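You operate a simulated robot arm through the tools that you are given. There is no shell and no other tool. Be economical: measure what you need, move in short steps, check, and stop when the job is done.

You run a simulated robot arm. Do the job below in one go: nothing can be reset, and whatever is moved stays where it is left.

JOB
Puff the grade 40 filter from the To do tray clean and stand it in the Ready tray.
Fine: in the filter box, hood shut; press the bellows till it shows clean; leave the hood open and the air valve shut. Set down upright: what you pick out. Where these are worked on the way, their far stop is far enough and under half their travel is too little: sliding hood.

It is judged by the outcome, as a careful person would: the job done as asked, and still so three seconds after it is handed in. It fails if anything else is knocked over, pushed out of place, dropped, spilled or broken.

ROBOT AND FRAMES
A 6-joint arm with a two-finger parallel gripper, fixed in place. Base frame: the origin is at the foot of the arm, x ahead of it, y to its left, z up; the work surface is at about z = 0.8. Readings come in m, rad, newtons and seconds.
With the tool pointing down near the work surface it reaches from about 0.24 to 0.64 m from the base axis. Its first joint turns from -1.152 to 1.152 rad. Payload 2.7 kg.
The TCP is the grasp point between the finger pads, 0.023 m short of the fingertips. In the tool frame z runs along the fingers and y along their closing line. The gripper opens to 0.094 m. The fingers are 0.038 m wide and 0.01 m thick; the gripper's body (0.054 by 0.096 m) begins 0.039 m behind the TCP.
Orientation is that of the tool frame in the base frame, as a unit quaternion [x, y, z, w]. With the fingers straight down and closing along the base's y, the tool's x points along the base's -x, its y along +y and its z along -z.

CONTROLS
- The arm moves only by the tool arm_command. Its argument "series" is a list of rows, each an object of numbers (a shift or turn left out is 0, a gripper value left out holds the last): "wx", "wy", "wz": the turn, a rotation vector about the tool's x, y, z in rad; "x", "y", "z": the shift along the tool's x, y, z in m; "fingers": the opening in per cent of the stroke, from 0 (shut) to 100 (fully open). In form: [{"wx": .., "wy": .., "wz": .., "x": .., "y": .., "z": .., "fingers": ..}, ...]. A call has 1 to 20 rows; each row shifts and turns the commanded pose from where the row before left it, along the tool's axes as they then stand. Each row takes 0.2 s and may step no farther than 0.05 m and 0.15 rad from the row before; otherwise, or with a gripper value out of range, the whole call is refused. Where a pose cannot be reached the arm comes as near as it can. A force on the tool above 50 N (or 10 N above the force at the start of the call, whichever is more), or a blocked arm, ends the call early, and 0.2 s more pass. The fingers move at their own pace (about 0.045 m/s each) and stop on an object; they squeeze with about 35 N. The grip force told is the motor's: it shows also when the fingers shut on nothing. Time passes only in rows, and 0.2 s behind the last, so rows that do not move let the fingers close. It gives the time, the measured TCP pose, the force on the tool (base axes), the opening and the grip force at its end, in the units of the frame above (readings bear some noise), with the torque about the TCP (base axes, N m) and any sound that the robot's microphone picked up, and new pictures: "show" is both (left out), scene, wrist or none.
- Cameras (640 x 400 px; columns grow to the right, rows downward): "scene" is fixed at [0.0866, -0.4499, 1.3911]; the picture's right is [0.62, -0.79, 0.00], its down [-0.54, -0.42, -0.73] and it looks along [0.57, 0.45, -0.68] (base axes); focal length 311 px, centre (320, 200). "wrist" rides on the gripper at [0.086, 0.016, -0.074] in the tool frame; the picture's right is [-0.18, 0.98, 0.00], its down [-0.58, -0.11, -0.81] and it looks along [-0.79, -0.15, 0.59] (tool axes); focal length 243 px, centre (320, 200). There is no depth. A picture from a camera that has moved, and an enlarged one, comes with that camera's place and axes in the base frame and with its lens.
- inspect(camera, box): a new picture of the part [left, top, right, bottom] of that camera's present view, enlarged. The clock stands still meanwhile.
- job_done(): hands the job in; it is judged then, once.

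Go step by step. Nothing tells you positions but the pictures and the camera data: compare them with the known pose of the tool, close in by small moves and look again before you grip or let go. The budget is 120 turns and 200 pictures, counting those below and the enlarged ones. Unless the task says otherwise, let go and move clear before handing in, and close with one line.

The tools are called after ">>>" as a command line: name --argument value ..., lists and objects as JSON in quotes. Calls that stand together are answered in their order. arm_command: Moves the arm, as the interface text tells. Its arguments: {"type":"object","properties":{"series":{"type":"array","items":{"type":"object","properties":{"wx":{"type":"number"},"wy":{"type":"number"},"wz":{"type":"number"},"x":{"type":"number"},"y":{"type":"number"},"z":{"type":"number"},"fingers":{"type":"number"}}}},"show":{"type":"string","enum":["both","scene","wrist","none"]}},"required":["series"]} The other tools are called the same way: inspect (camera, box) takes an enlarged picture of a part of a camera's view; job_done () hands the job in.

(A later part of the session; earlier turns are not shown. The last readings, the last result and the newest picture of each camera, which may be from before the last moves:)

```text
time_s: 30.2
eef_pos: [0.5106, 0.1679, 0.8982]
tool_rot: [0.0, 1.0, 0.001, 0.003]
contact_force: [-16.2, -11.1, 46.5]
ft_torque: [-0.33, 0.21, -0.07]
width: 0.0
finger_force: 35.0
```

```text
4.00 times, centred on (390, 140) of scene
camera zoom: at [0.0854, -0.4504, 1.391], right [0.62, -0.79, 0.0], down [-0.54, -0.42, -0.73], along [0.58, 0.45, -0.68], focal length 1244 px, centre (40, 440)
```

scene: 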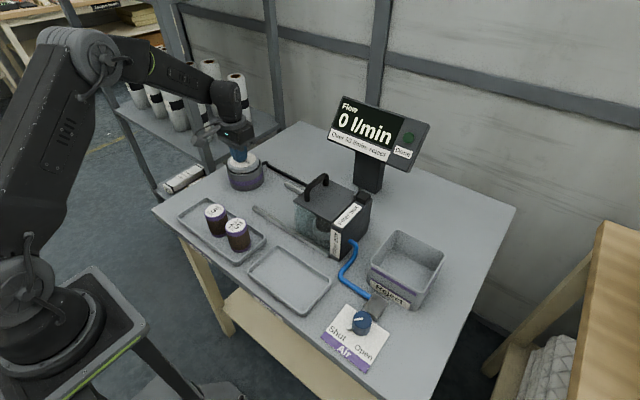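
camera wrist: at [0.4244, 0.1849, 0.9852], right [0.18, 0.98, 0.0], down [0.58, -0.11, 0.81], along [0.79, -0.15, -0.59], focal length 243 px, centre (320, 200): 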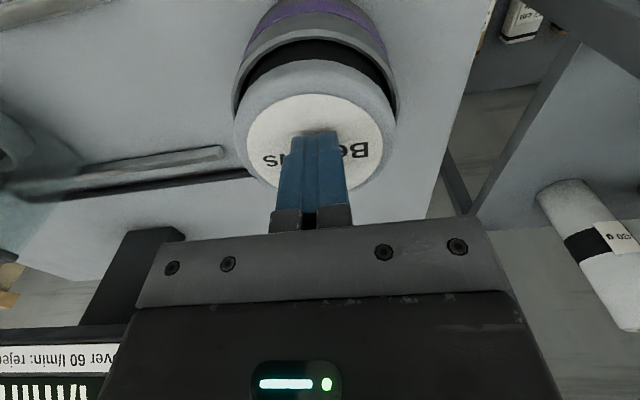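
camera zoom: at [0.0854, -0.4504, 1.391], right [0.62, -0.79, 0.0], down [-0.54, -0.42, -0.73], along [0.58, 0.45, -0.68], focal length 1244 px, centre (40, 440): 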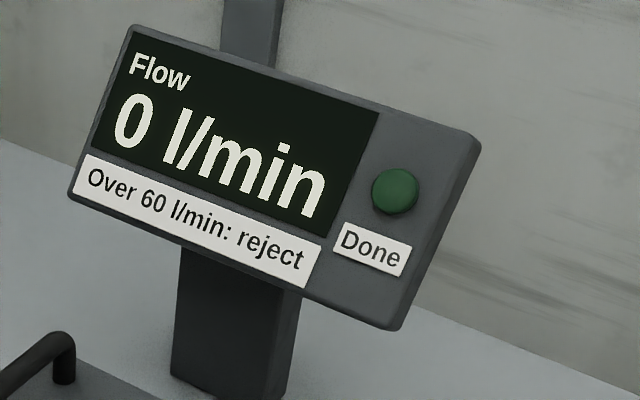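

Bottom of stroke reached, no change on the display. Release and stroke once more before judging whether air is needed.

>>> arm_command --series '[{"z": -0.015}, {"z": -0.02}, {"z": -0.005}, {}, {"z": 0.015}, {"z": 0.015}, {"z": 0.006}, {}, {"z": -0.02}, {"z": -0.02}, {"z": -0.01}]' --show "none"

>>> inspect --camera "scene" --box '[220, 90, 460, 240]'

```text
time_s: 32.6
eef_pos: [0.5105, 0.1682, 0.9466]
tool_rot: [0.0, 1.0, 0.0, 0.0]
contact_force: [-0.2, -0.2, 0.4]
ft_torque: [0.02, 0.02, -0.01]
width: 0.0
finger_force: 34.6
```

```text
2.67 times, centred on (340, 165) of scene
camera zoom: at [0.0866, -0.4499, 1.3911], right [0.62, -0.79, 0.0], down [-0.54, -0.42, -0.73], along [0.57, 0.45, -0.68], focal length 829 px, centre (267, 293)
```

zoom: 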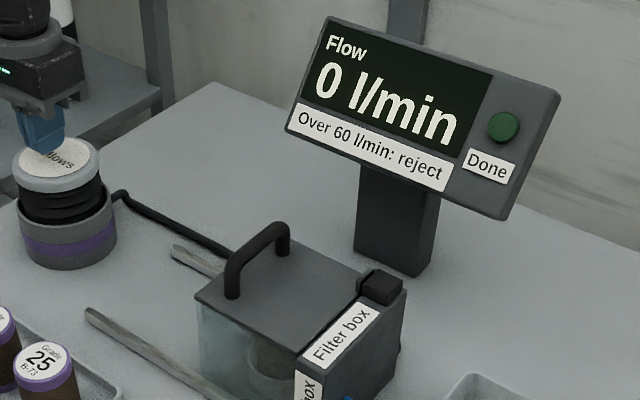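

Two strokes, nothing shown: the air must be on. Go over the valve knob (about x 0.343, y -0.347) and look.

>>> arm_command --series '[{"z": -0.045}, {"z": -0.045}, {"y": -0.0468, "x": 0.015}, {"y": -0.0468, "x": 0.015}, {"y": -0.0468, "x": 0.015}, {"y": -0.0468, "x": 0.015}, {"y": -0.0468, "x": 0.015}, {"y": -0.0468, "x": 0.015}, {"y": -0.0468, "x": 0.015}, {"y": -0.0468, "x": 0.015}, {"y": -0.0468, "x": 0.015}, {"y": -0.0468, "x": 0.015}, {"y": -0.0468, "x": 0.015}, {"z": 0.04, "fingers": 75}, {"z": 0.04}, {}]'

>>> inspect --camera "wrist" --box '[200, 0, 440, 150]'

```text
time_s: 36.0
eef_pos: [0.3456, -0.3454, 0.9563]
tool_rot: [0.0, 1.0, 0.0, -0.001]
contact_force: [-0.5, -0.4, 0.5]
ft_torque: [-0.02, 0.01, 0.04]
width: 0.0686
finger_force: 0.1
camera wrist: at [0.259, -0.3292, 1.0313], right [0.18, 0.98, 0.0], down [0.58, -0.11, 0.81], along [0.79, -0.15, -0.59], focal length 243 px, centre (320, 200)
```

scene: 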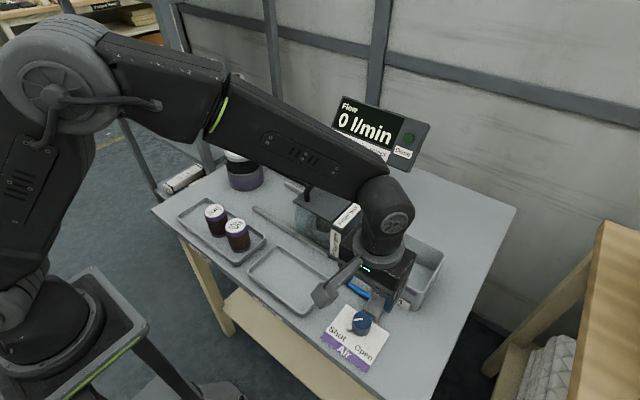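
wrist: 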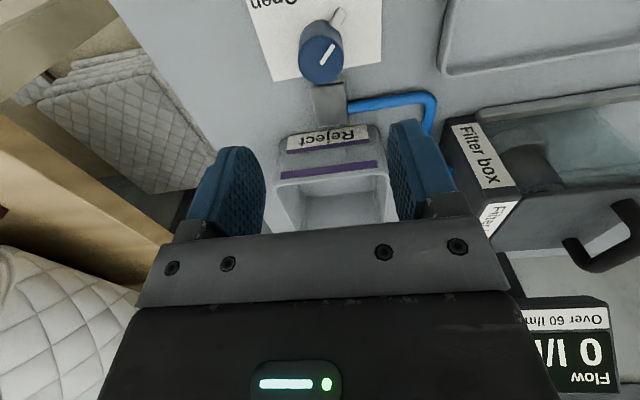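

```text
2.67 times, centred on (320, 75) of wrist
camera zoom: at [0.259, -0.3292, 1.0313], right [0.18, 0.98, 0.0], down [0.58, -0.11, 0.81], along [0.79, -0.15, -0.59], focal length 647 px, centre (320, 533)
```

zoom: 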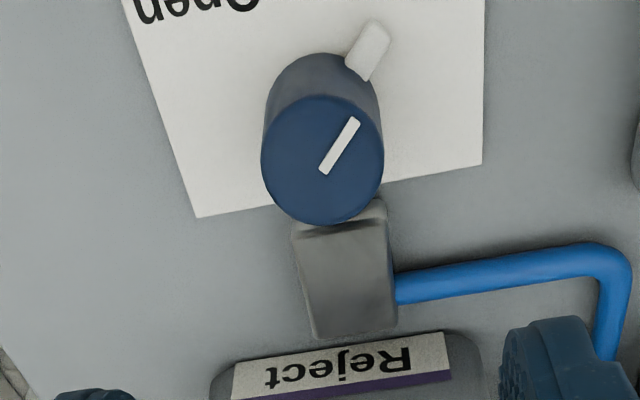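

Knob centre is (0.3465, -0.345), top z≈0.832, radius ≈0.018, pointer toward Shut. I pre-turn a bit clockwise, lower onto its top half and grip.

>>> arm_command --series '[{"z": 0.03}, {"z": 0.03, "wz": 0.15}, {"z": 0.025, "wz": 0.15}, {"wz": 0.15}, {}]'

>>> inspect --camera "scene" --box '[315, 270, 411, 360]'

```text
time_s: 37.2
eef_pos: [0.3458, -0.3458, 0.8712]
tool_rot: [0.223, 0.975, 0.0, 0.0]
contact_force: [0.5, 0.8, -0.9]
ft_torque: [-0.03, 0.02, 0.01]
width: 0.0704
finger_force: 0.0
camera wrist: at [0.2746, -0.2935, 0.9466], right [0.59, 0.8, 0.0], down [0.48, -0.35, 0.81], along [0.65, -0.48, -0.59], focal length 243 px, centre (320, 200)
```

scene: 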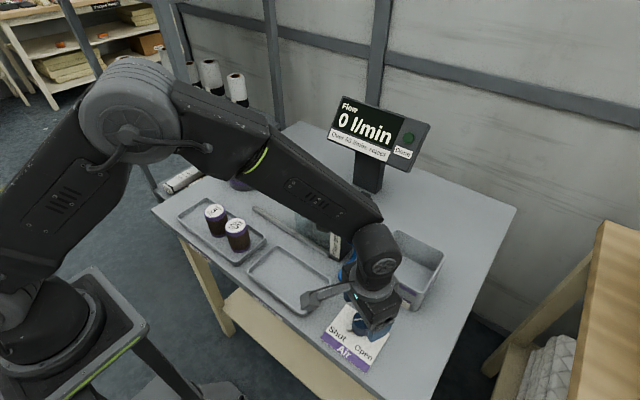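
wrist: 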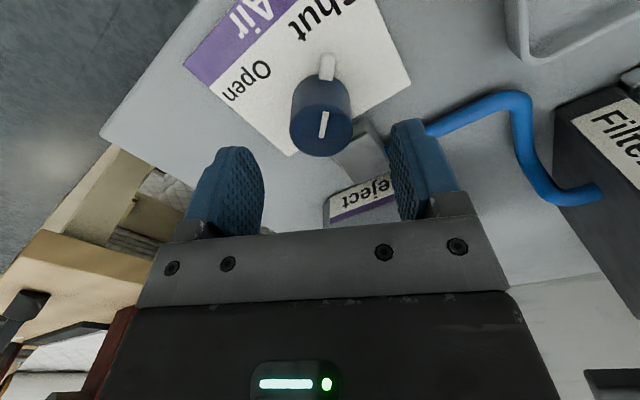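

```text
4.44 times, centred on (363, 315) of scene
camera zoom: at [0.0866, -0.4499, 1.3911], right [0.62, -0.79, 0.0], down [-0.54, -0.42, -0.73], along [0.57, 0.45, -0.68], focal length 1382 px, centre (129, -311)
```

zoom: 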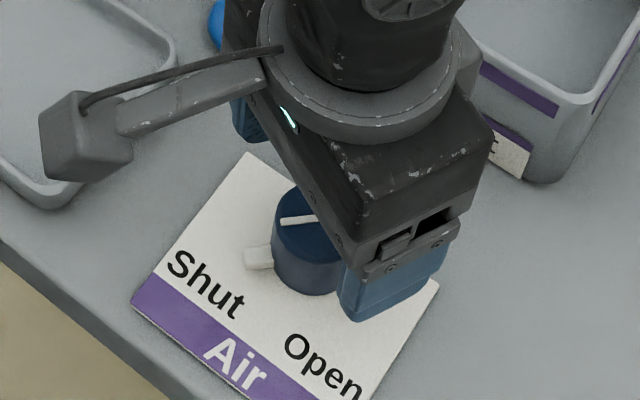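

>>> arm_command --series '[{"z": 0.015}, {"z": 0.012}, {"fingers": 10}, {}, {}, {}]'

>>> inspect --camera "scene" --box '[315, 270, 411, 360]'

>>> inspect --camera "wrist" --box '[200, 20, 440, 170]'

```text
time_s: 38.6
eef_pos: [0.3459, -0.346, 0.8444]
tool_rot: [0.223, 0.975, 0.001, 0.0]
contact_force: [5.7, 9.7, 0.0]
ft_torque: [0.29, -0.09, -0.02]
width: 0.0348
finger_force: 45.4
camera wrist: at [0.2745, -0.2929, 0.9196], right [0.59, 0.81, 0.0], down [0.48, -0.35, 0.81], along [0.65, -0.48, -0.59], focal length 243 px, centre (320, 200)
```

scene: 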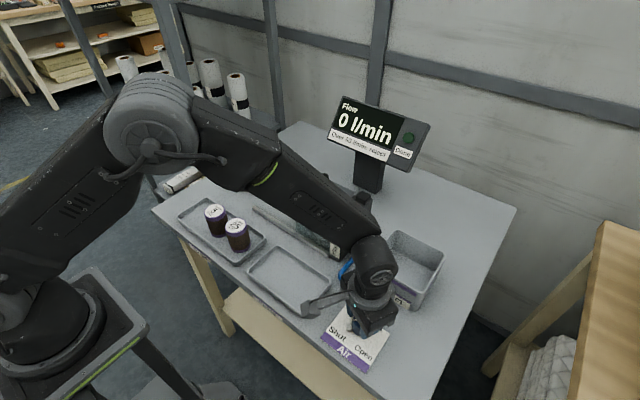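
wrist: 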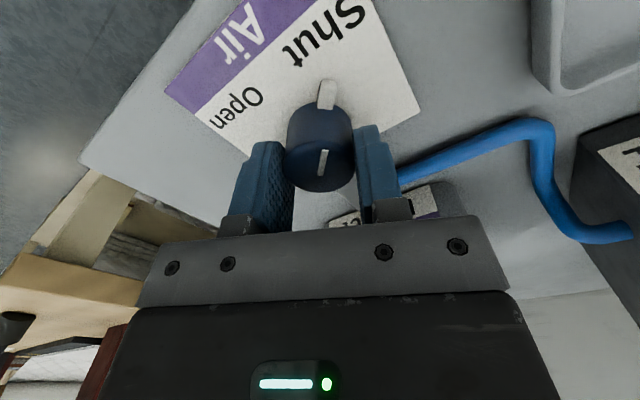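

```text
4.44 times, centred on (363, 315) of scene
camera zoom: at [0.0867, -0.4497, 1.3911], right [0.62, -0.79, 0.0], down [-0.54, -0.42, -0.73], along [0.57, 0.45, -0.68], focal length 1382 px, centre (129, -311)
```

zoom: 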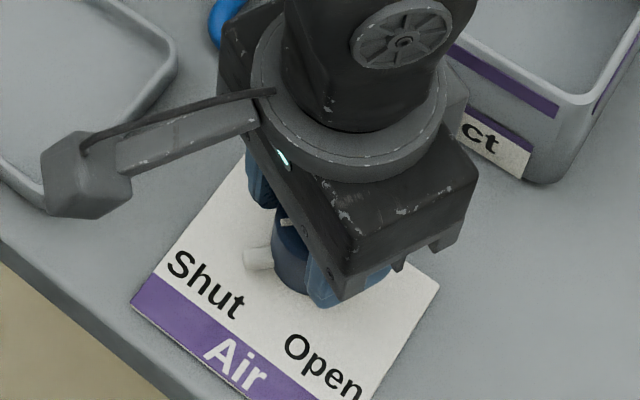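

```text
2.67 times, centred on (320, 95) of wrist
camera zoom: at [0.2745, -0.2929, 0.9196], right [0.59, 0.81, 0.0], down [0.48, -0.35, 0.81], along [0.65, -0.48, -0.59], focal length 647 px, centre (320, 480)
```

zoom: 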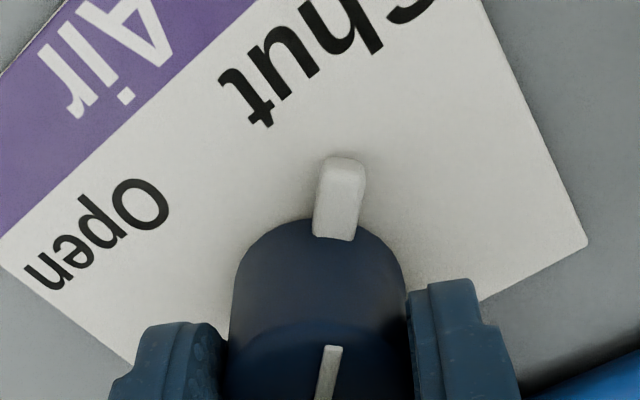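

Knob gripped. Turn counter-clockwise toward Open in steps.

>>> arm_command --series '[{"wz": -0.12}, {"wz": -0.12}, {"wz": -0.12}, {"wz": -0.12}, {"wz": -0.12}, {"wz": -0.12}]' --show "wrist"

>>> inspect --camera "scene" --box '[310, 90, 470, 190]'

```text
time_s: 40.0
eef_pos: [0.3454, -0.3458, 0.844]
tool_rot: [-0.137, 0.991, 0.001, 0.0]
contact_force: [7.1, 22.0, -1.3]
ft_torque: [0.49, -0.29, -0.03]
width: 0.0346
finger_force: 45.3
camera wrist: at [0.258, -0.3524, 0.9196], right [-0.09, 1.0, 0.0], down [0.59, 0.05, 0.81], along [0.8, 0.07, -0.59], focal length 243 px, centre (320, 200)
```

wrist: 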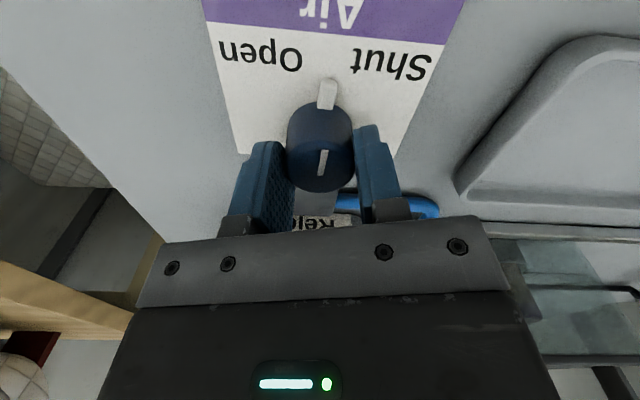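

```text
4.00 times, centred on (390, 140) of scene
camera zoom: at [0.0867, -0.4494, 1.3912], right [0.62, -0.79, 0.0], down [-0.54, -0.42, -0.73], along [0.57, 0.45, -0.68], focal length 1244 px, centre (40, 440)
```

zoom: 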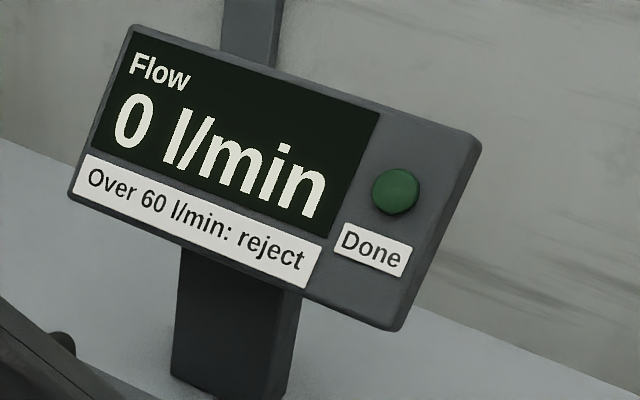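

Knob and its pin turn together. Continue toward Open.

>>> arm_command --series '[{"wz": -0.12, "y": 0.0008}, {"wz": -0.12}, {"wz": -0.12}, {"wz": -0.12}, {"wz": -0.1}]' --show "wrist"

>>> inspect --camera "scene" --box '[310, 90, 470, 190]'

```text
time_s: 41.2
eef_pos: [0.3456, -0.344, 0.8436]
tool_rot: [-0.414, 0.91, 0.001, 0.0]
contact_force: [7.7, 17.8, -12.8]
ft_torque: [0.08, 0.28, -0.03]
width: 0.0347
finger_force: 45.0
camera wrist: at [0.2763, -0.3986, 0.9196], right [-0.62, 0.78, 0.0], down [0.47, 0.37, 0.81], along [0.63, 0.5, -0.59], focal length 243 px, centre (320, 200)
```

wrist: 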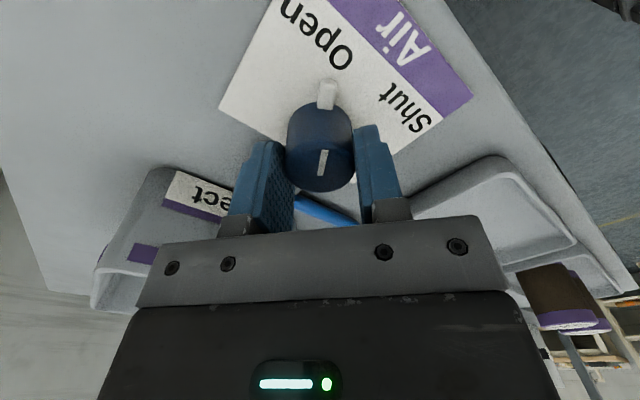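

```text
4.00 times, centred on (390, 140) of scene
camera zoom: at [0.0869, -0.4497, 1.3911], right [0.62, -0.79, 0.0], down [-0.54, -0.42, -0.73], along [0.57, 0.45, -0.68], focal length 1244 px, centre (40, 440)
```

zoom: 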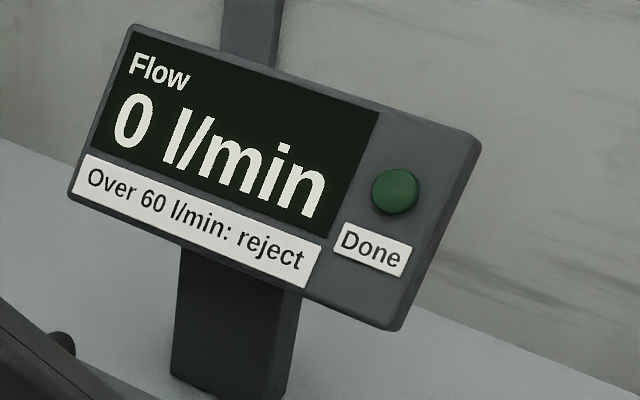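

>>> arm_command --series '[{"wz": -0.1}, {"wz": -0.1}, {"wz": -0.08}]' --show "wrist"

>>> inspect --camera "scene" --box '[310, 90, 470, 190]'

```text
time_s: 42.0
eef_pos: [0.3451, -0.3439, 0.844]
tool_rot: [-0.536, 0.844, 0.002, 0.0]
contact_force: [6.2, 19.6, -11.1]
ft_torque: [0.13, 0.2, -0.53]
width: 0.0344
finger_force: 45.2
camera wrist: at [0.2935, -0.4155, 0.9195], right [-0.81, 0.59, 0.0], down [0.35, 0.48, 0.81], along [0.47, 0.65, -0.59], focal length 243 px, centre (320, 200)
```

wrist: 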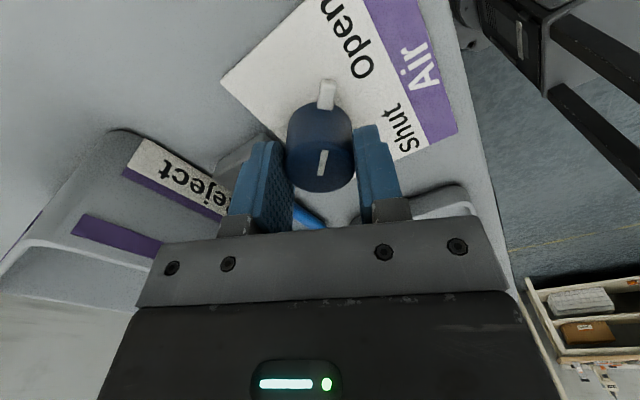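

```text
4.00 times, centred on (390, 140) of scene
camera zoom: at [0.0868, -0.4496, 1.3912], right [0.62, -0.79, 0.0], down [-0.54, -0.42, -0.73], along [0.57, 0.45, -0.68], focal length 1244 px, centre (40, 440)
```

zoom: 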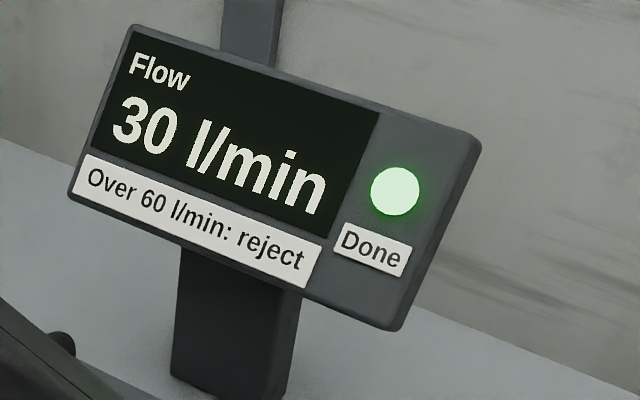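

Flow shows 30 l/min (under 60) and the Done lamp is lit. I wait a moment to see whether that is steady.

>>> arm_command --series '[{}, {}, {}, {}, {}]' --show "none"

>>> inspect --camera "scene" --box '[290, 90, 450, 260]'

```text
time_s: 43.2
eef_pos: [0.3444, -0.3458, 0.8448]
tool_rot: [-0.536, 0.844, 0.0, 0.001]
contact_force: [3.6, 20.3, -8.5]
ft_torque: [0.61, -0.07, -0.32]
width: 0.0344
finger_force: 44.8
```

```text
2.35 times, centred on (370, 175) of scene
camera zoom: at [0.0867, -0.4496, 1.3912], right [0.62, -0.79, 0.0], down [-0.54, -0.42, -0.73], along [0.57, 0.45, -0.68], focal length 732 px, centre (202, 259)
```

zoom: 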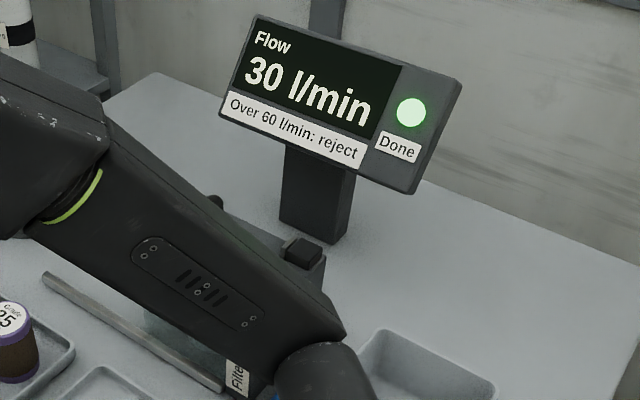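

Steady: Done and 30 l/min, a pass. Now turn the valve back to Shut by the same angle.

>>> arm_command --series '[{"wz": 0.12}, {"wz": 0.12}, {"wz": 0.12}, {"wz": 0.12}, {"wz": 0.12}, {"wz": 0.12}, {"wz": 0.12}, {"wz": 0.12}, {"wz": 0.12}, {"wz": 0.12}, {"wz": 0.12}, {"wz": 0.12}, {"wz": 0.1}, {}]'

>>> inspect --camera "scene" --box '[310, 90, 470, 190]'

```text
time_s: 46.2
eef_pos: [0.3452, -0.3452, 0.8453]
tool_rot: [0.205, 0.979, 0.0, 0.0]
contact_force: [2.8, 9.9, -15.6]
ft_torque: [0.04, -0.13, -0.01]
width: 0.0345
finger_force: 45.0
camera wrist: at [0.2725, -0.2954, 0.9197], right [0.56, 0.83, 0.0], down [0.49, -0.33, 0.81], along [0.67, -0.45, -0.59], focal length 243 px, centre (320, 200)
```

scene: 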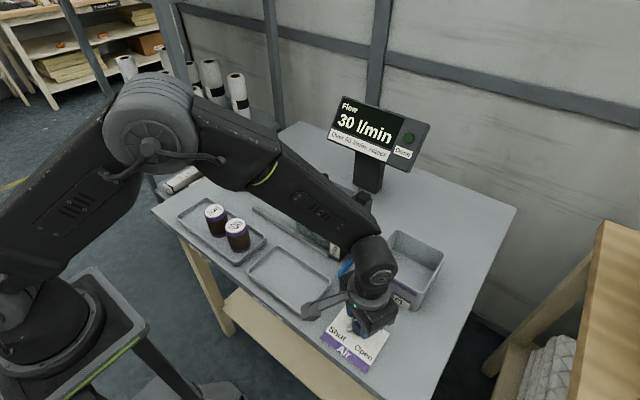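
wrist: 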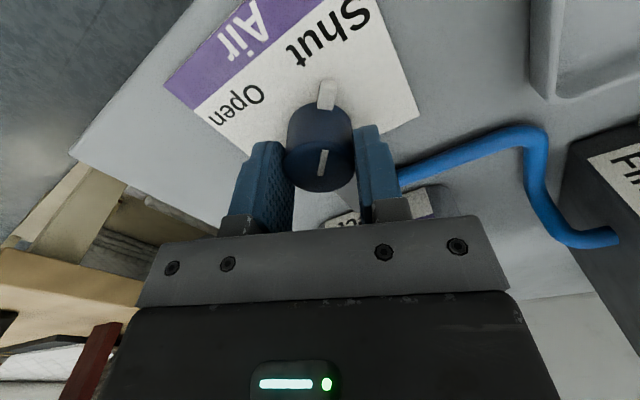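

```text
4.00 times, centred on (390, 140) of scene
camera zoom: at [0.0868, -0.4499, 1.3911], right [0.62, -0.79, 0.0], down [-0.54, -0.42, -0.73], along [0.57, 0.45, -0.68], focal length 1244 px, centre (40, 440)
```

zoom: 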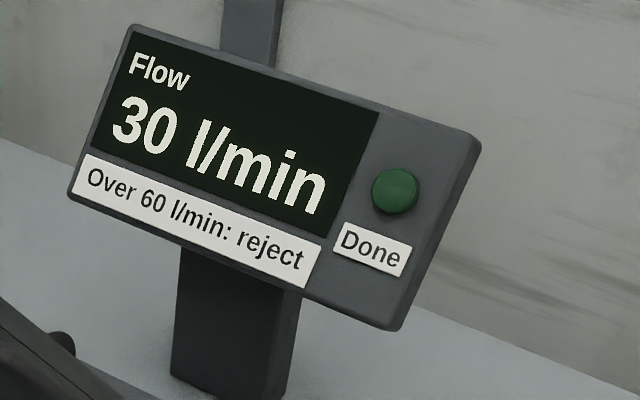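

The reading 30 is held with the air shut and the lamp is off again. Finish the last bit of the turn to the stop, release, rise, and look at the filter.

>>> arm_command --series '[{"wz": 0.04}, {"wz": 0.02}, {"fingers": 75}, {}, {}, {"z": -0.03}, {"z": -0.04}, {"z": -0.04}, {"x": 0.04, "z": -0.02}, {"x": 0.04}, {"y": 0.001}]'

>>> inspect --camera "scene" --box '[315, 285, 411, 375]'

>>> inspect --camera "scene" --box '[270, 165, 390, 265]'

```text
time_s: 48.6
eef_pos: [0.2744, -0.3078, 0.9761]
tool_rot: [0.233, 0.973, 0.0, 0.0]
contact_force: [-1.1, 0.3, -0.4]
ft_torque: [0.02, 0.02, 0.0]
width: 0.0706
finger_force: 0.0
camera wrist: at [0.2043, -0.2536, 1.051], right [0.61, 0.79, 0.0], down [0.47, -0.36, 0.81], along [0.64, -0.49, -0.59], focal length 243 px, centre (320, 200)
```

scene: 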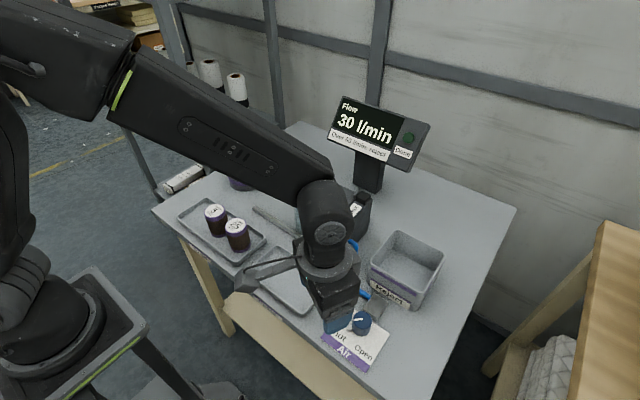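
wrist: 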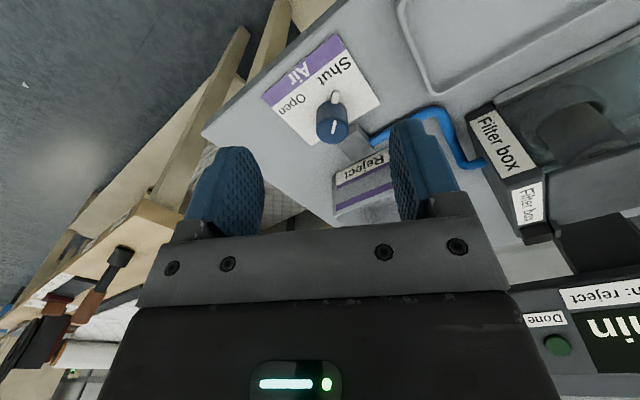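

```text
4.44 times, centred on (363, 330) of scene
camera zoom: at [0.0865, -0.4499, 1.3911], right [0.62, -0.79, 0.0], down [-0.54, -0.42, -0.73], along [0.57, 0.45, -0.68], focal length 1382 px, centre (129, -378)
```

zoom: 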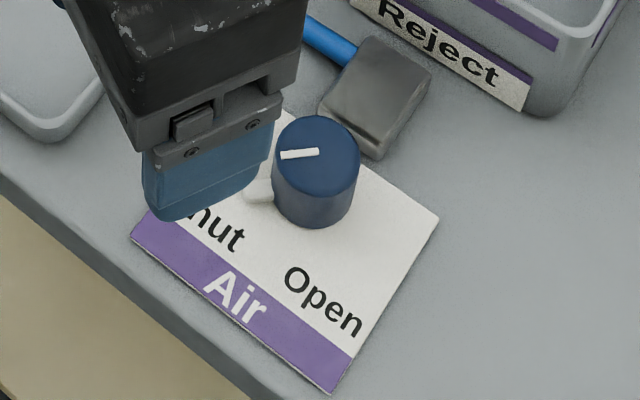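

```text
4.00 times, centred on (330, 215) of scene
camera zoom: at [0.0865, -0.4499, 1.3911], right [0.62, -0.79, 0.0], down [-0.54, -0.42, -0.73], along [0.57, 0.45, -0.68], focal length 1244 px, centre (280, 140)
```

zoom: 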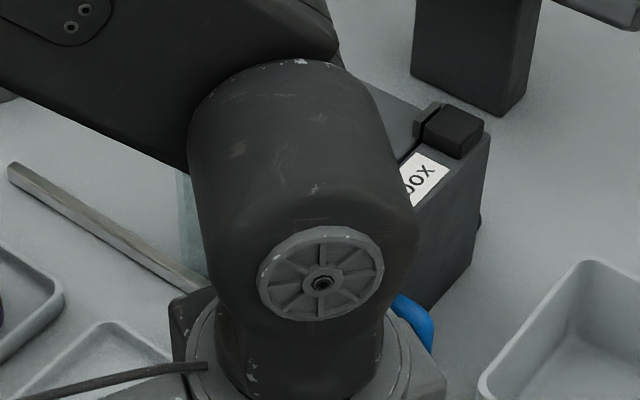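

Valve is back at Shut as it began. Turn the gripper square again and go above the hood handle (0.503, -0.108) looking at the filter on the way.

>>> arm_command --series '[{"wz": -0.12, "z": -0.03}, {"wz": -0.12}, {"wz": -0.12}, {"wz": -0.11}, {"y": 0.04}, {"y": 0.04}, {"y": 0.04}, {"y": 0.04}, {"y": 0.04}, {"x": -0.04}, {"x": -0.04}, {}]'

>>> inspect --camera "scene" --box '[270, 165, 390, 265]'

```text
time_s: 51.2
eef_pos: [0.3549, -0.1091, 1.0055]
tool_rot: [0.0, 1.0, 0.001, -0.001]
contact_force: [-0.5, -0.1, -0.3]
ft_torque: [0.01, -0.01, 0.01]
width: 0.0706
finger_force: 0.0
camera wrist: at [0.2685, -0.0925, 1.0798], right [0.18, 0.98, 0.0], down [0.58, -0.11, 0.81], along [0.79, -0.15, -0.59], focal length 243 px, centre (320, 200)
```

scene: 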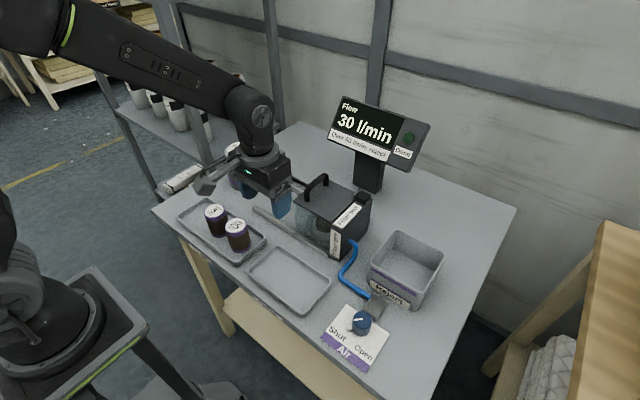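
wrist: 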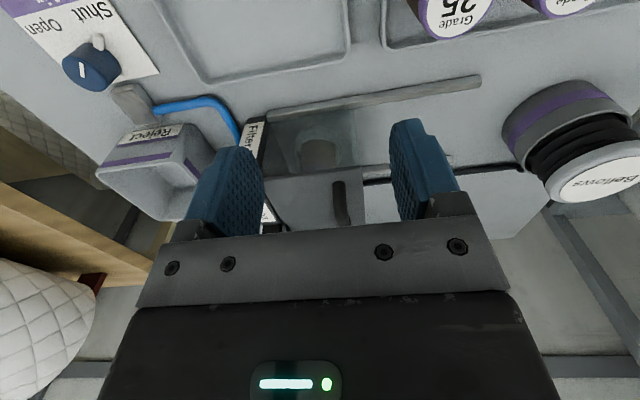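

```text
4.00 times, centred on (330, 215) of scene
camera zoom: at [0.0866, -0.4499, 1.3911], right [0.62, -0.79, 0.0], down [-0.54, -0.42, -0.73], along [0.57, 0.45, -0.68], focal length 1244 px, centre (280, 140)
```

zoom: 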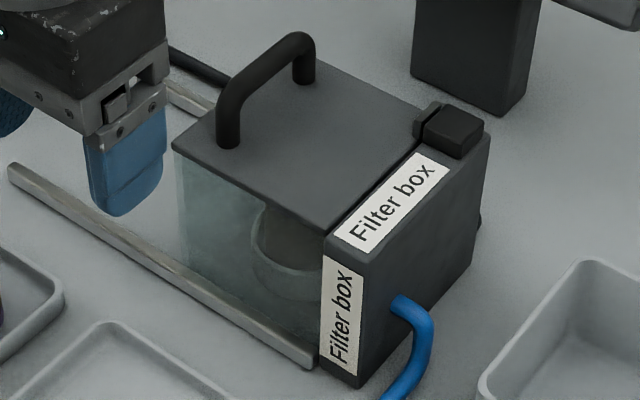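

>>> inspect --camera "wrist" --box '[270, 100, 390, 175]'

>>> inspect --camera "scene" --box '[315, 205, 355, 245]'

```text
5.33 times, centred on (330, 138) of wrist
camera zoom: at [0.2685, -0.0925, 1.0798], right [0.18, 0.98, 0.0], down [0.58, -0.11, 0.81], along [0.79, -0.15, -0.59], focal length 1294 px, centre (267, 533)
```

zoom: 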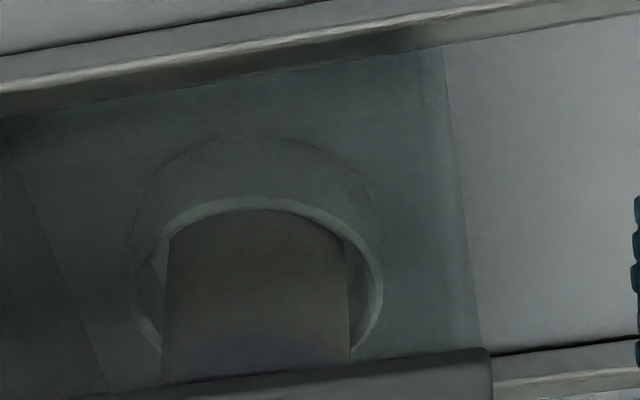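

```text
10.00 times, centred on (335, 225) of scene
camera zoom: at [0.0866, -0.4499, 1.3911], right [0.62, -0.79, 0.0], down [-0.54, -0.42, -0.73], along [0.57, 0.45, -0.68], focal length 3110 px, centre (170, -50)
```

zoom: 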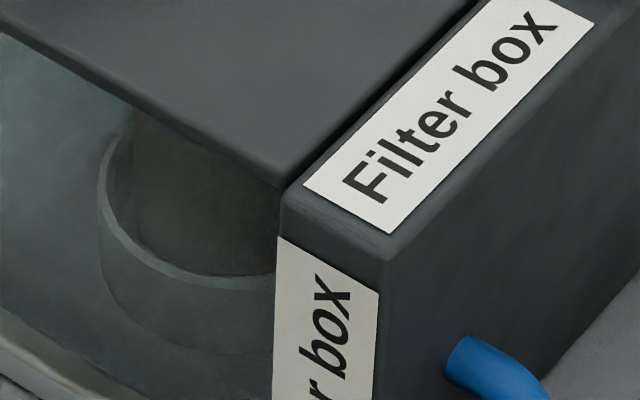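

I can't tell the filter's colour through the glass. Open the hood: grip the handle and slide it back to +y.

>>> arm_command --series '[{"x": -0.04}, {"x": -0.04}, {"x": -0.04}, {"x": -0.029}, {"z": 0.03}, {"z": 0.03}, {"z": 0.005}, {"fingers": 0}, {}, {}, {}, {}]'

>>> inspect --camera "scene" --box '[230, 140, 390, 240]'

```text
time_s: 53.8
eef_pos: [0.5039, -0.1077, 0.9406]
tool_rot: [0.0, 1.0, 0.0, -0.001]
contact_force: [1.9, -2.7, -2.6]
ft_torque: [0.0, -0.07, -0.05]
width: 0.0135
finger_force: 45.1
camera wrist: at [0.4167, -0.0922, 1.0151], right [0.18, 0.98, 0.0], down [0.58, -0.11, 0.81], along [0.79, -0.15, -0.59], focal length 243 px, centre (320, 200)
```

scene: 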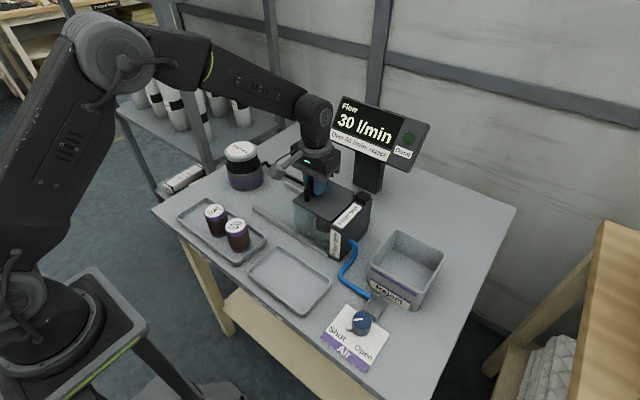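
wrist: 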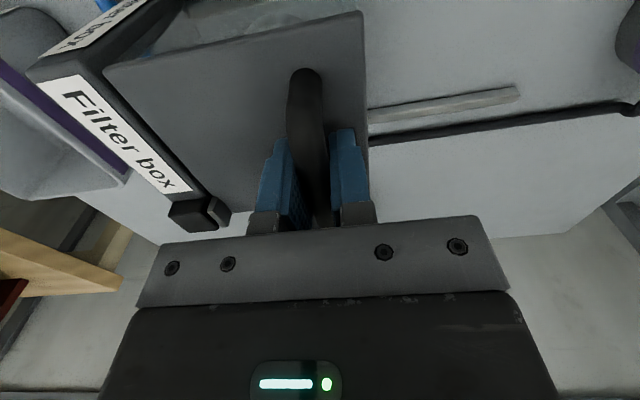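

```text
4.00 times, centred on (310, 190) of scene
camera zoom: at [0.0866, -0.45, 1.391], right [0.62, -0.79, 0.0], down [-0.54, -0.42, -0.73], along [0.57, 0.45, -0.68], focal length 1244 px, centre (360, 240)
```

zoom: 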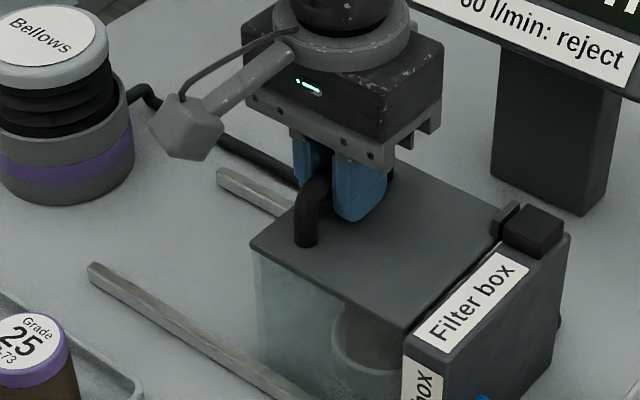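

>>> arm_command --series '[{"y": 0.01}, {"y": 0.016}, {"y": 0.016}, {"y": 0.016}, {"y": 0.016}, {"y": 0.016}, {"y": 0.016}, {"y": 0.014}, {"y": 0.008}, {"y": 0.004}]'

>>> inspect --camera "scene" --box '[230, 140, 390, 240]'

```text
time_s: 56.0
eef_pos: [0.5041, 0.0241, 0.9393]
tool_rot: [0.0, 1.0, 0.0, 0.0]
contact_force: [3.9, -1.0, -2.8]
ft_torque: [0.0, 0.45, -0.12]
width: 0.0134
finger_force: 45.0
camera wrist: at [0.4167, 0.0403, 1.0151], right [0.18, 0.98, 0.0], down [0.58, -0.11, 0.81], along [0.79, -0.15, -0.59], focal length 243 px, centre (320, 200)
```

scene: 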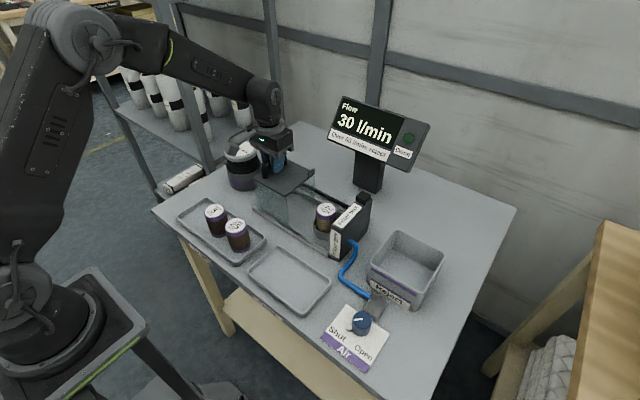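
wrist: 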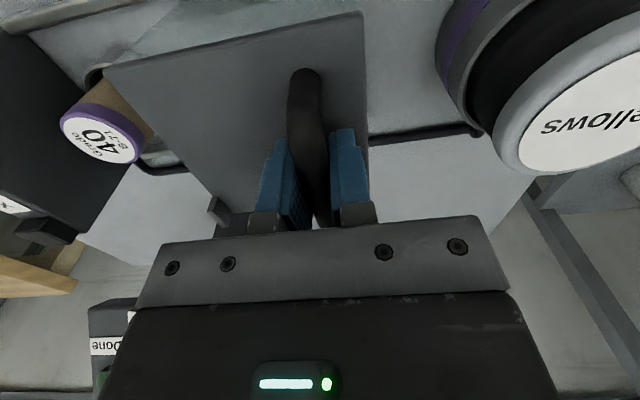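

```text
4.00 times, centred on (310, 190) of scene
camera zoom: at [0.0868, -0.4499, 1.391], right [0.62, -0.79, 0.0], down [-0.54, -0.42, -0.73], along [0.57, 0.45, -0.68], focal length 1244 px, centre (360, 240)
```

zoom: 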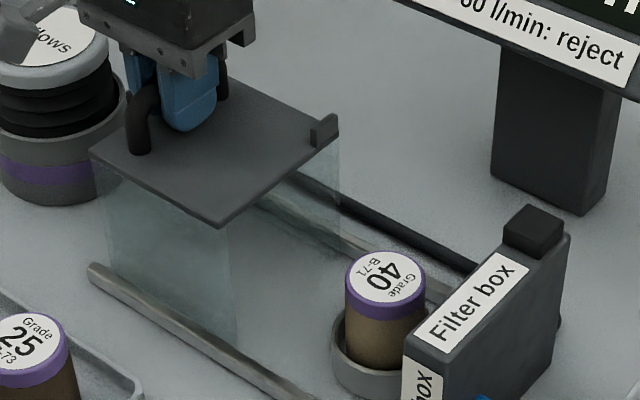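

>>> inspect --camera "scene" --box '[305, 195, 345, 235]'

>>> inspect --camera "scene" --box '[195, 195, 255, 255]'

```text
10.00 times, centred on (325, 215) of scene
camera zoom: at [0.0868, -0.4499, 1.391], right [0.62, -0.79, 0.0], down [-0.54, -0.42, -0.73], along [0.57, 0.45, -0.68], focal length 3110 px, centre (270, 50)
```

zoom: 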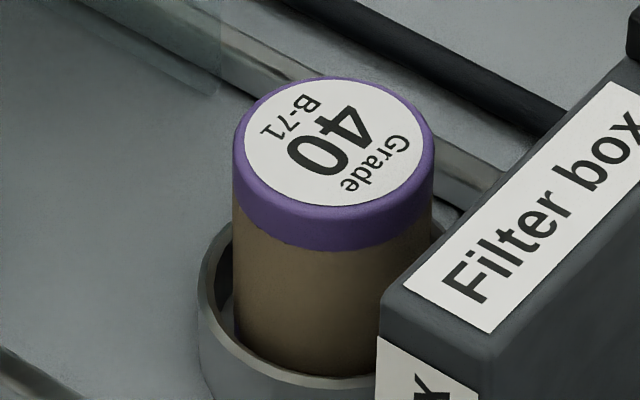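

```text
6.67 times, centred on (225, 225) of scene
camera zoom: at [0.0868, -0.4499, 1.391], right [0.62, -0.79, 0.0], down [-0.54, -0.42, -0.73], along [0.57, 0.45, -0.68], focal length 2073 px, centre (953, 33)
```

zoom: 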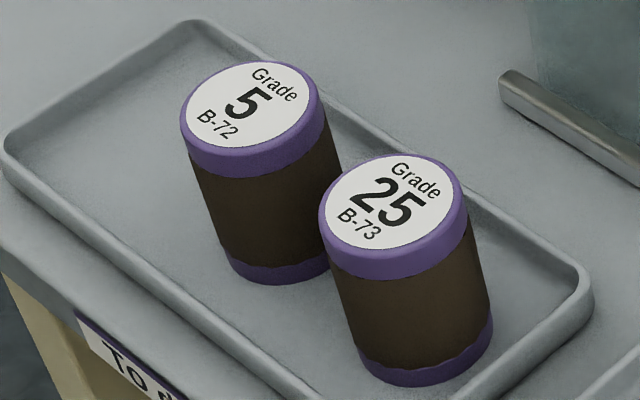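

The filter is paler than its dark neighbours but still tan, so only partly cleaned by the two strokes. Shut the hood again and press more.

>>> arm_command --series '[{"y": -0.01}, {"y": -0.016}, {"y": -0.016}, {"y": -0.016}, {"y": -0.016}, {"y": -0.016}, {"y": -0.016}, {"y": -0.014}, {"y": -0.01}, {"y": -0.004}, {"y": -0.003}, {"y": -0.002}, {"y": 0.003}]' --show "none"

>>> inspect --camera "scene" --box '[230, 140, 390, 240]'

```text
time_s: 58.8
eef_pos: [0.5036, -0.1107, 0.939]
tool_rot: [0.0, 1.0, 0.001, -0.001]
contact_force: [-4.9, 25.1, 6.4]
ft_torque: [0.0, 0.95, -0.21]
width: 0.0136
finger_force: 44.9
```

```text
4.00 times, centred on (310, 190) of scene
camera zoom: at [0.0864, -0.4492, 1.3913], right [0.62, -0.79, 0.0], down [-0.54, -0.42, -0.73], along [0.57, 0.45, -0.68], focal length 1244 px, centre (360, 240)
```

zoom: 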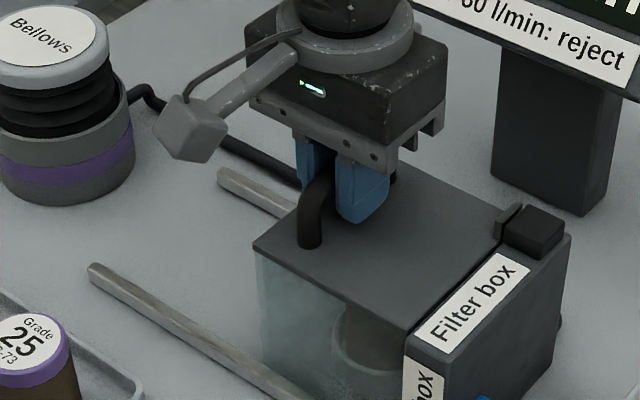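

Hood shut at the stop. Release, go to the bellows, one stroke, then compare the filter's look.

>>> arm_command --series '[{"y": 0.002, "fingers": 50}, {}, {}, {"z": -0.03}, {"z": -0.03}, {"y": 0.04, "fingers": 0}, {"y": 0.04}, {"y": 0.04}, {"y": 0.04}, {"y": 0.04}, {"y": 0.04}, {"y": 0.037, "x": -0.008}, {"z": 0.03}, {"z": 0.025}, {}]' --show "none"

>>> inspect --camera "scene" --box '[305, 205, 345, 245]'

```text
time_s: 62.0
eef_pos: [0.5112, 0.1661, 0.9457]
tool_rot: [0.0, 1.0, 0.0, 0.0]
contact_force: [-0.4, -0.1, -0.4]
ft_torque: [-0.01, 0.02, -0.01]
width: 0.0
finger_force: 34.6
```

```text
10.00 times, centred on (325, 225) of scene
camera zoom: at [0.0866, -0.4499, 1.3911], right [0.62, -0.79, 0.0], down [-0.54, -0.42, -0.73], along [0.57, 0.45, -0.68], focal length 3110 px, centre (270, -50)
```

zoom: 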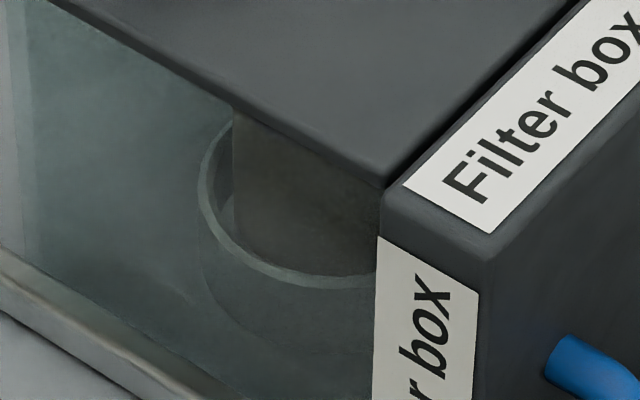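

Now one full stroke and release.

>>> arm_command --series '[{"z": 0.015}, {"z": 0.015}, {"z": 0.01}, {"z": 0.008}, {}, {"z": -0.02}, {"z": -0.02}, {"z": -0.008}, {}]' --show "none"

>>> inspect --camera "scene" --box '[305, 205, 345, 245]'

>>> inspect --camera "scene" --box '[310, 90, 470, 190]'

```text
time_s: 64.0
eef_pos: [0.5125, 0.1658, 0.9449]
tool_rot: [0.001, 1.0, 0.0, 0.0]
contact_force: [-0.1, -1.0, -0.8]
ft_torque: [-0.01, -0.02, 0.01]
width: 0.0
finger_force: 35.2
```

```text
10.00 times, centred on (325, 225) of scene
camera zoom: at [0.0866, -0.4499, 1.3911], right [0.62, -0.79, 0.0], down [-0.54, -0.42, -0.73], along [0.57, 0.45, -0.68], focal length 3110 px, centre (270, -50)
```

zoom: 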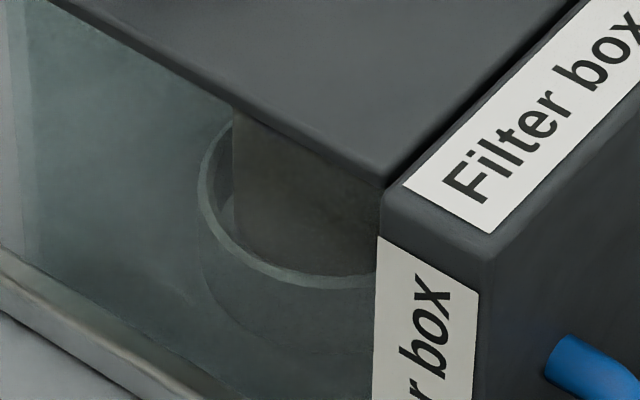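

```text
4.00 times, centred on (390, 140) of scene
camera zoom: at [0.0866, -0.4499, 1.3911], right [0.62, -0.79, 0.0], down [-0.54, -0.42, -0.73], along [0.57, 0.45, -0.68], focal length 1244 px, centre (40, 440)
```

zoom: 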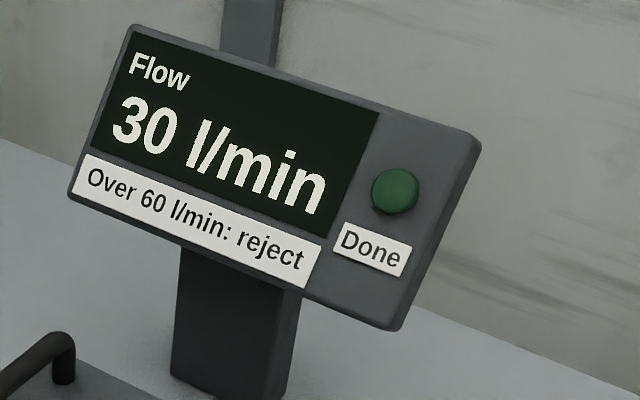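

Hardly any change visible. Another stroke, deliberately deeper with a short hold.

>>> arm_command --series '[{"z": 0.015}, {"z": 0.015}, {"z": 0.01}, {"z": 0.008}, {"z": 0.003}, {}, {}]' --show "none"

>>> inspect --camera "scene" --box '[220, 90, 460, 240]'

>>> arm_command --series '[{"z": -0.02}, {"z": -0.02}, {"z": -0.011}, {}]' --show "none"

>>> inspect --camera "scene" --box '[305, 205, 345, 245]'

```text
time_s: 65.6
eef_pos: [0.5118, 0.1671, 0.8981]
tool_rot: [0.0, 1.0, 0.001, 0.002]
contact_force: [-17.2, -7.5, 40.3]
ft_torque: [-0.19, 0.25, -0.05]
width: 0.0001
finger_force: 34.9
```

```text
2.67 times, centred on (340, 165) of scene
camera zoom: at [0.0855, -0.4503, 1.391], right [0.62, -0.79, 0.0], down [-0.54, -0.42, -0.73], along [0.58, 0.45, -0.68], focal length 829 px, centre (267, 293)
```

zoom: 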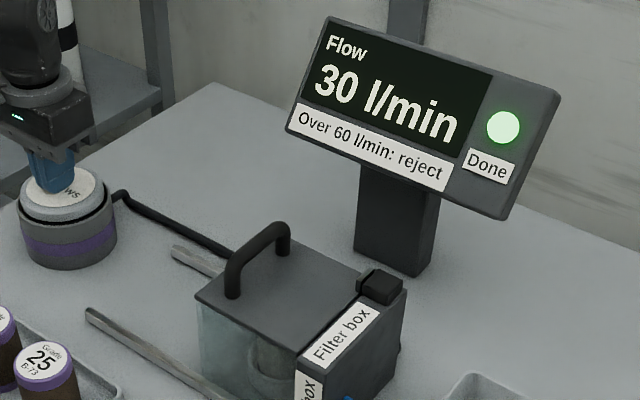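

```text
time_s: 66.6
eef_pos: [0.5104, 0.1651, 0.9451]
tool_rot: [0.0, 1.0, -0.001, 0.0]
contact_force: [-0.1, -0.2, 0.3]
ft_torque: [-0.01, 0.01, -0.01]
width: 0.0002
finger_force: 35.3
```

```text
10.00 times, centred on (325, 225) of scene
camera zoom: at [0.0866, -0.4499, 1.3911], right [0.62, -0.79, 0.0], down [-0.54, -0.42, -0.73], along [0.57, 0.45, -0.68], focal length 3110 px, centre (270, -50)
```

zoom: 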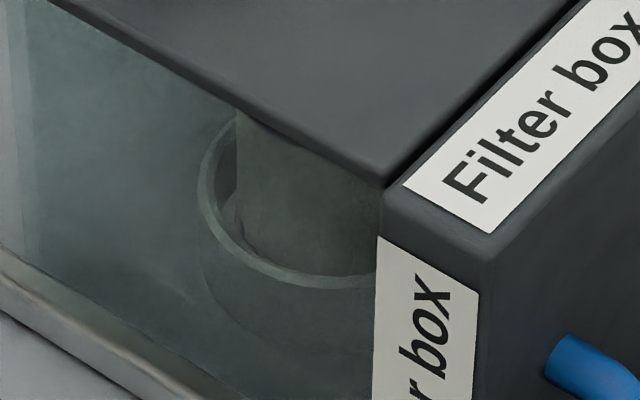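

The Done lamp lit during this full stroke and the filter is paler. Check whether the lamp stays on.

>>> inspect --camera "scene" --box '[310, 90, 470, 190]'

```text
4.00 times, centred on (390, 140) of scene
camera zoom: at [0.0866, -0.4499, 1.3911], right [0.62, -0.79, 0.0], down [-0.54, -0.42, -0.73], along [0.57, 0.45, -0.68], focal length 1244 px, centre (40, 440)
```

zoom: 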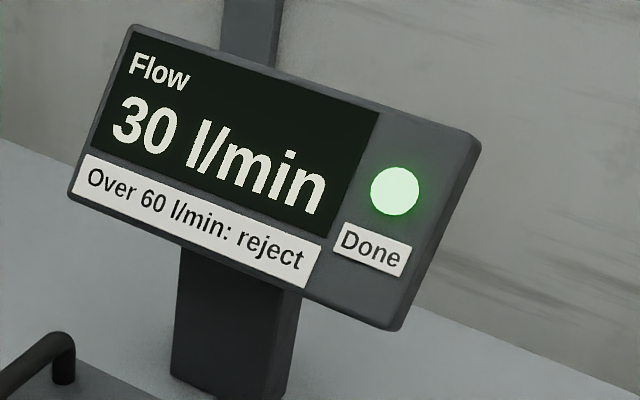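

>>> arm_command --series '[{}, {}, {}, {}, {}, {}, {}, {}, {}, {}, {}, {}, {}, {}, {}]' --show "none"

>>> inspect --camera "scene" --box '[310, 90, 470, 190]'

>>> inspect --camera "scene" --box '[305, 205, 345, 245]'

```text
time_s: 69.8
eef_pos: [0.5132, 0.1657, 0.9452]
tool_rot: [0.001, 1.0, 0.0, 0.001]
contact_force: [0.4, -0.2, 0.3]
ft_torque: [0.02, 0.01, 0.02]
width: 0.0
finger_force: 35.4
```

```text
4.00 times, centred on (390, 140) of scene
camera zoom: at [0.0866, -0.4499, 1.3911], right [0.62, -0.79, 0.0], down [-0.54, -0.42, -0.73], along [0.57, 0.45, -0.68], focal length 1244 px, centre (40, 440)
```

zoom: 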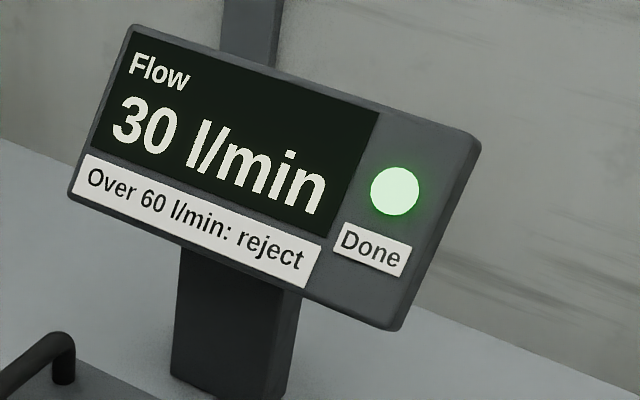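

```text
10.00 times, centred on (325, 225) of scene
camera zoom: at [0.0866, -0.4499, 1.3911], right [0.62, -0.79, 0.0], down [-0.54, -0.42, -0.73], along [0.57, 0.45, -0.68], focal length 3110 px, centre (270, -50)
```

zoom: 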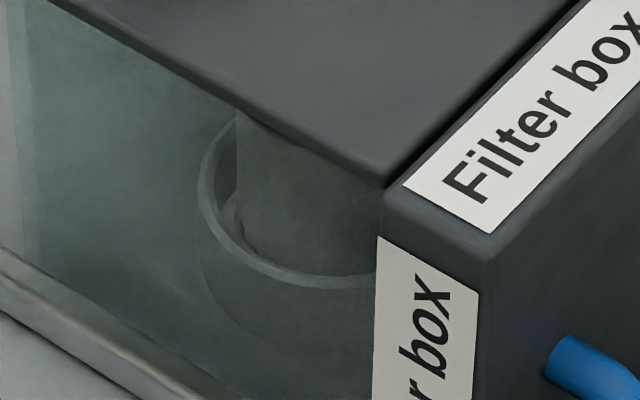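

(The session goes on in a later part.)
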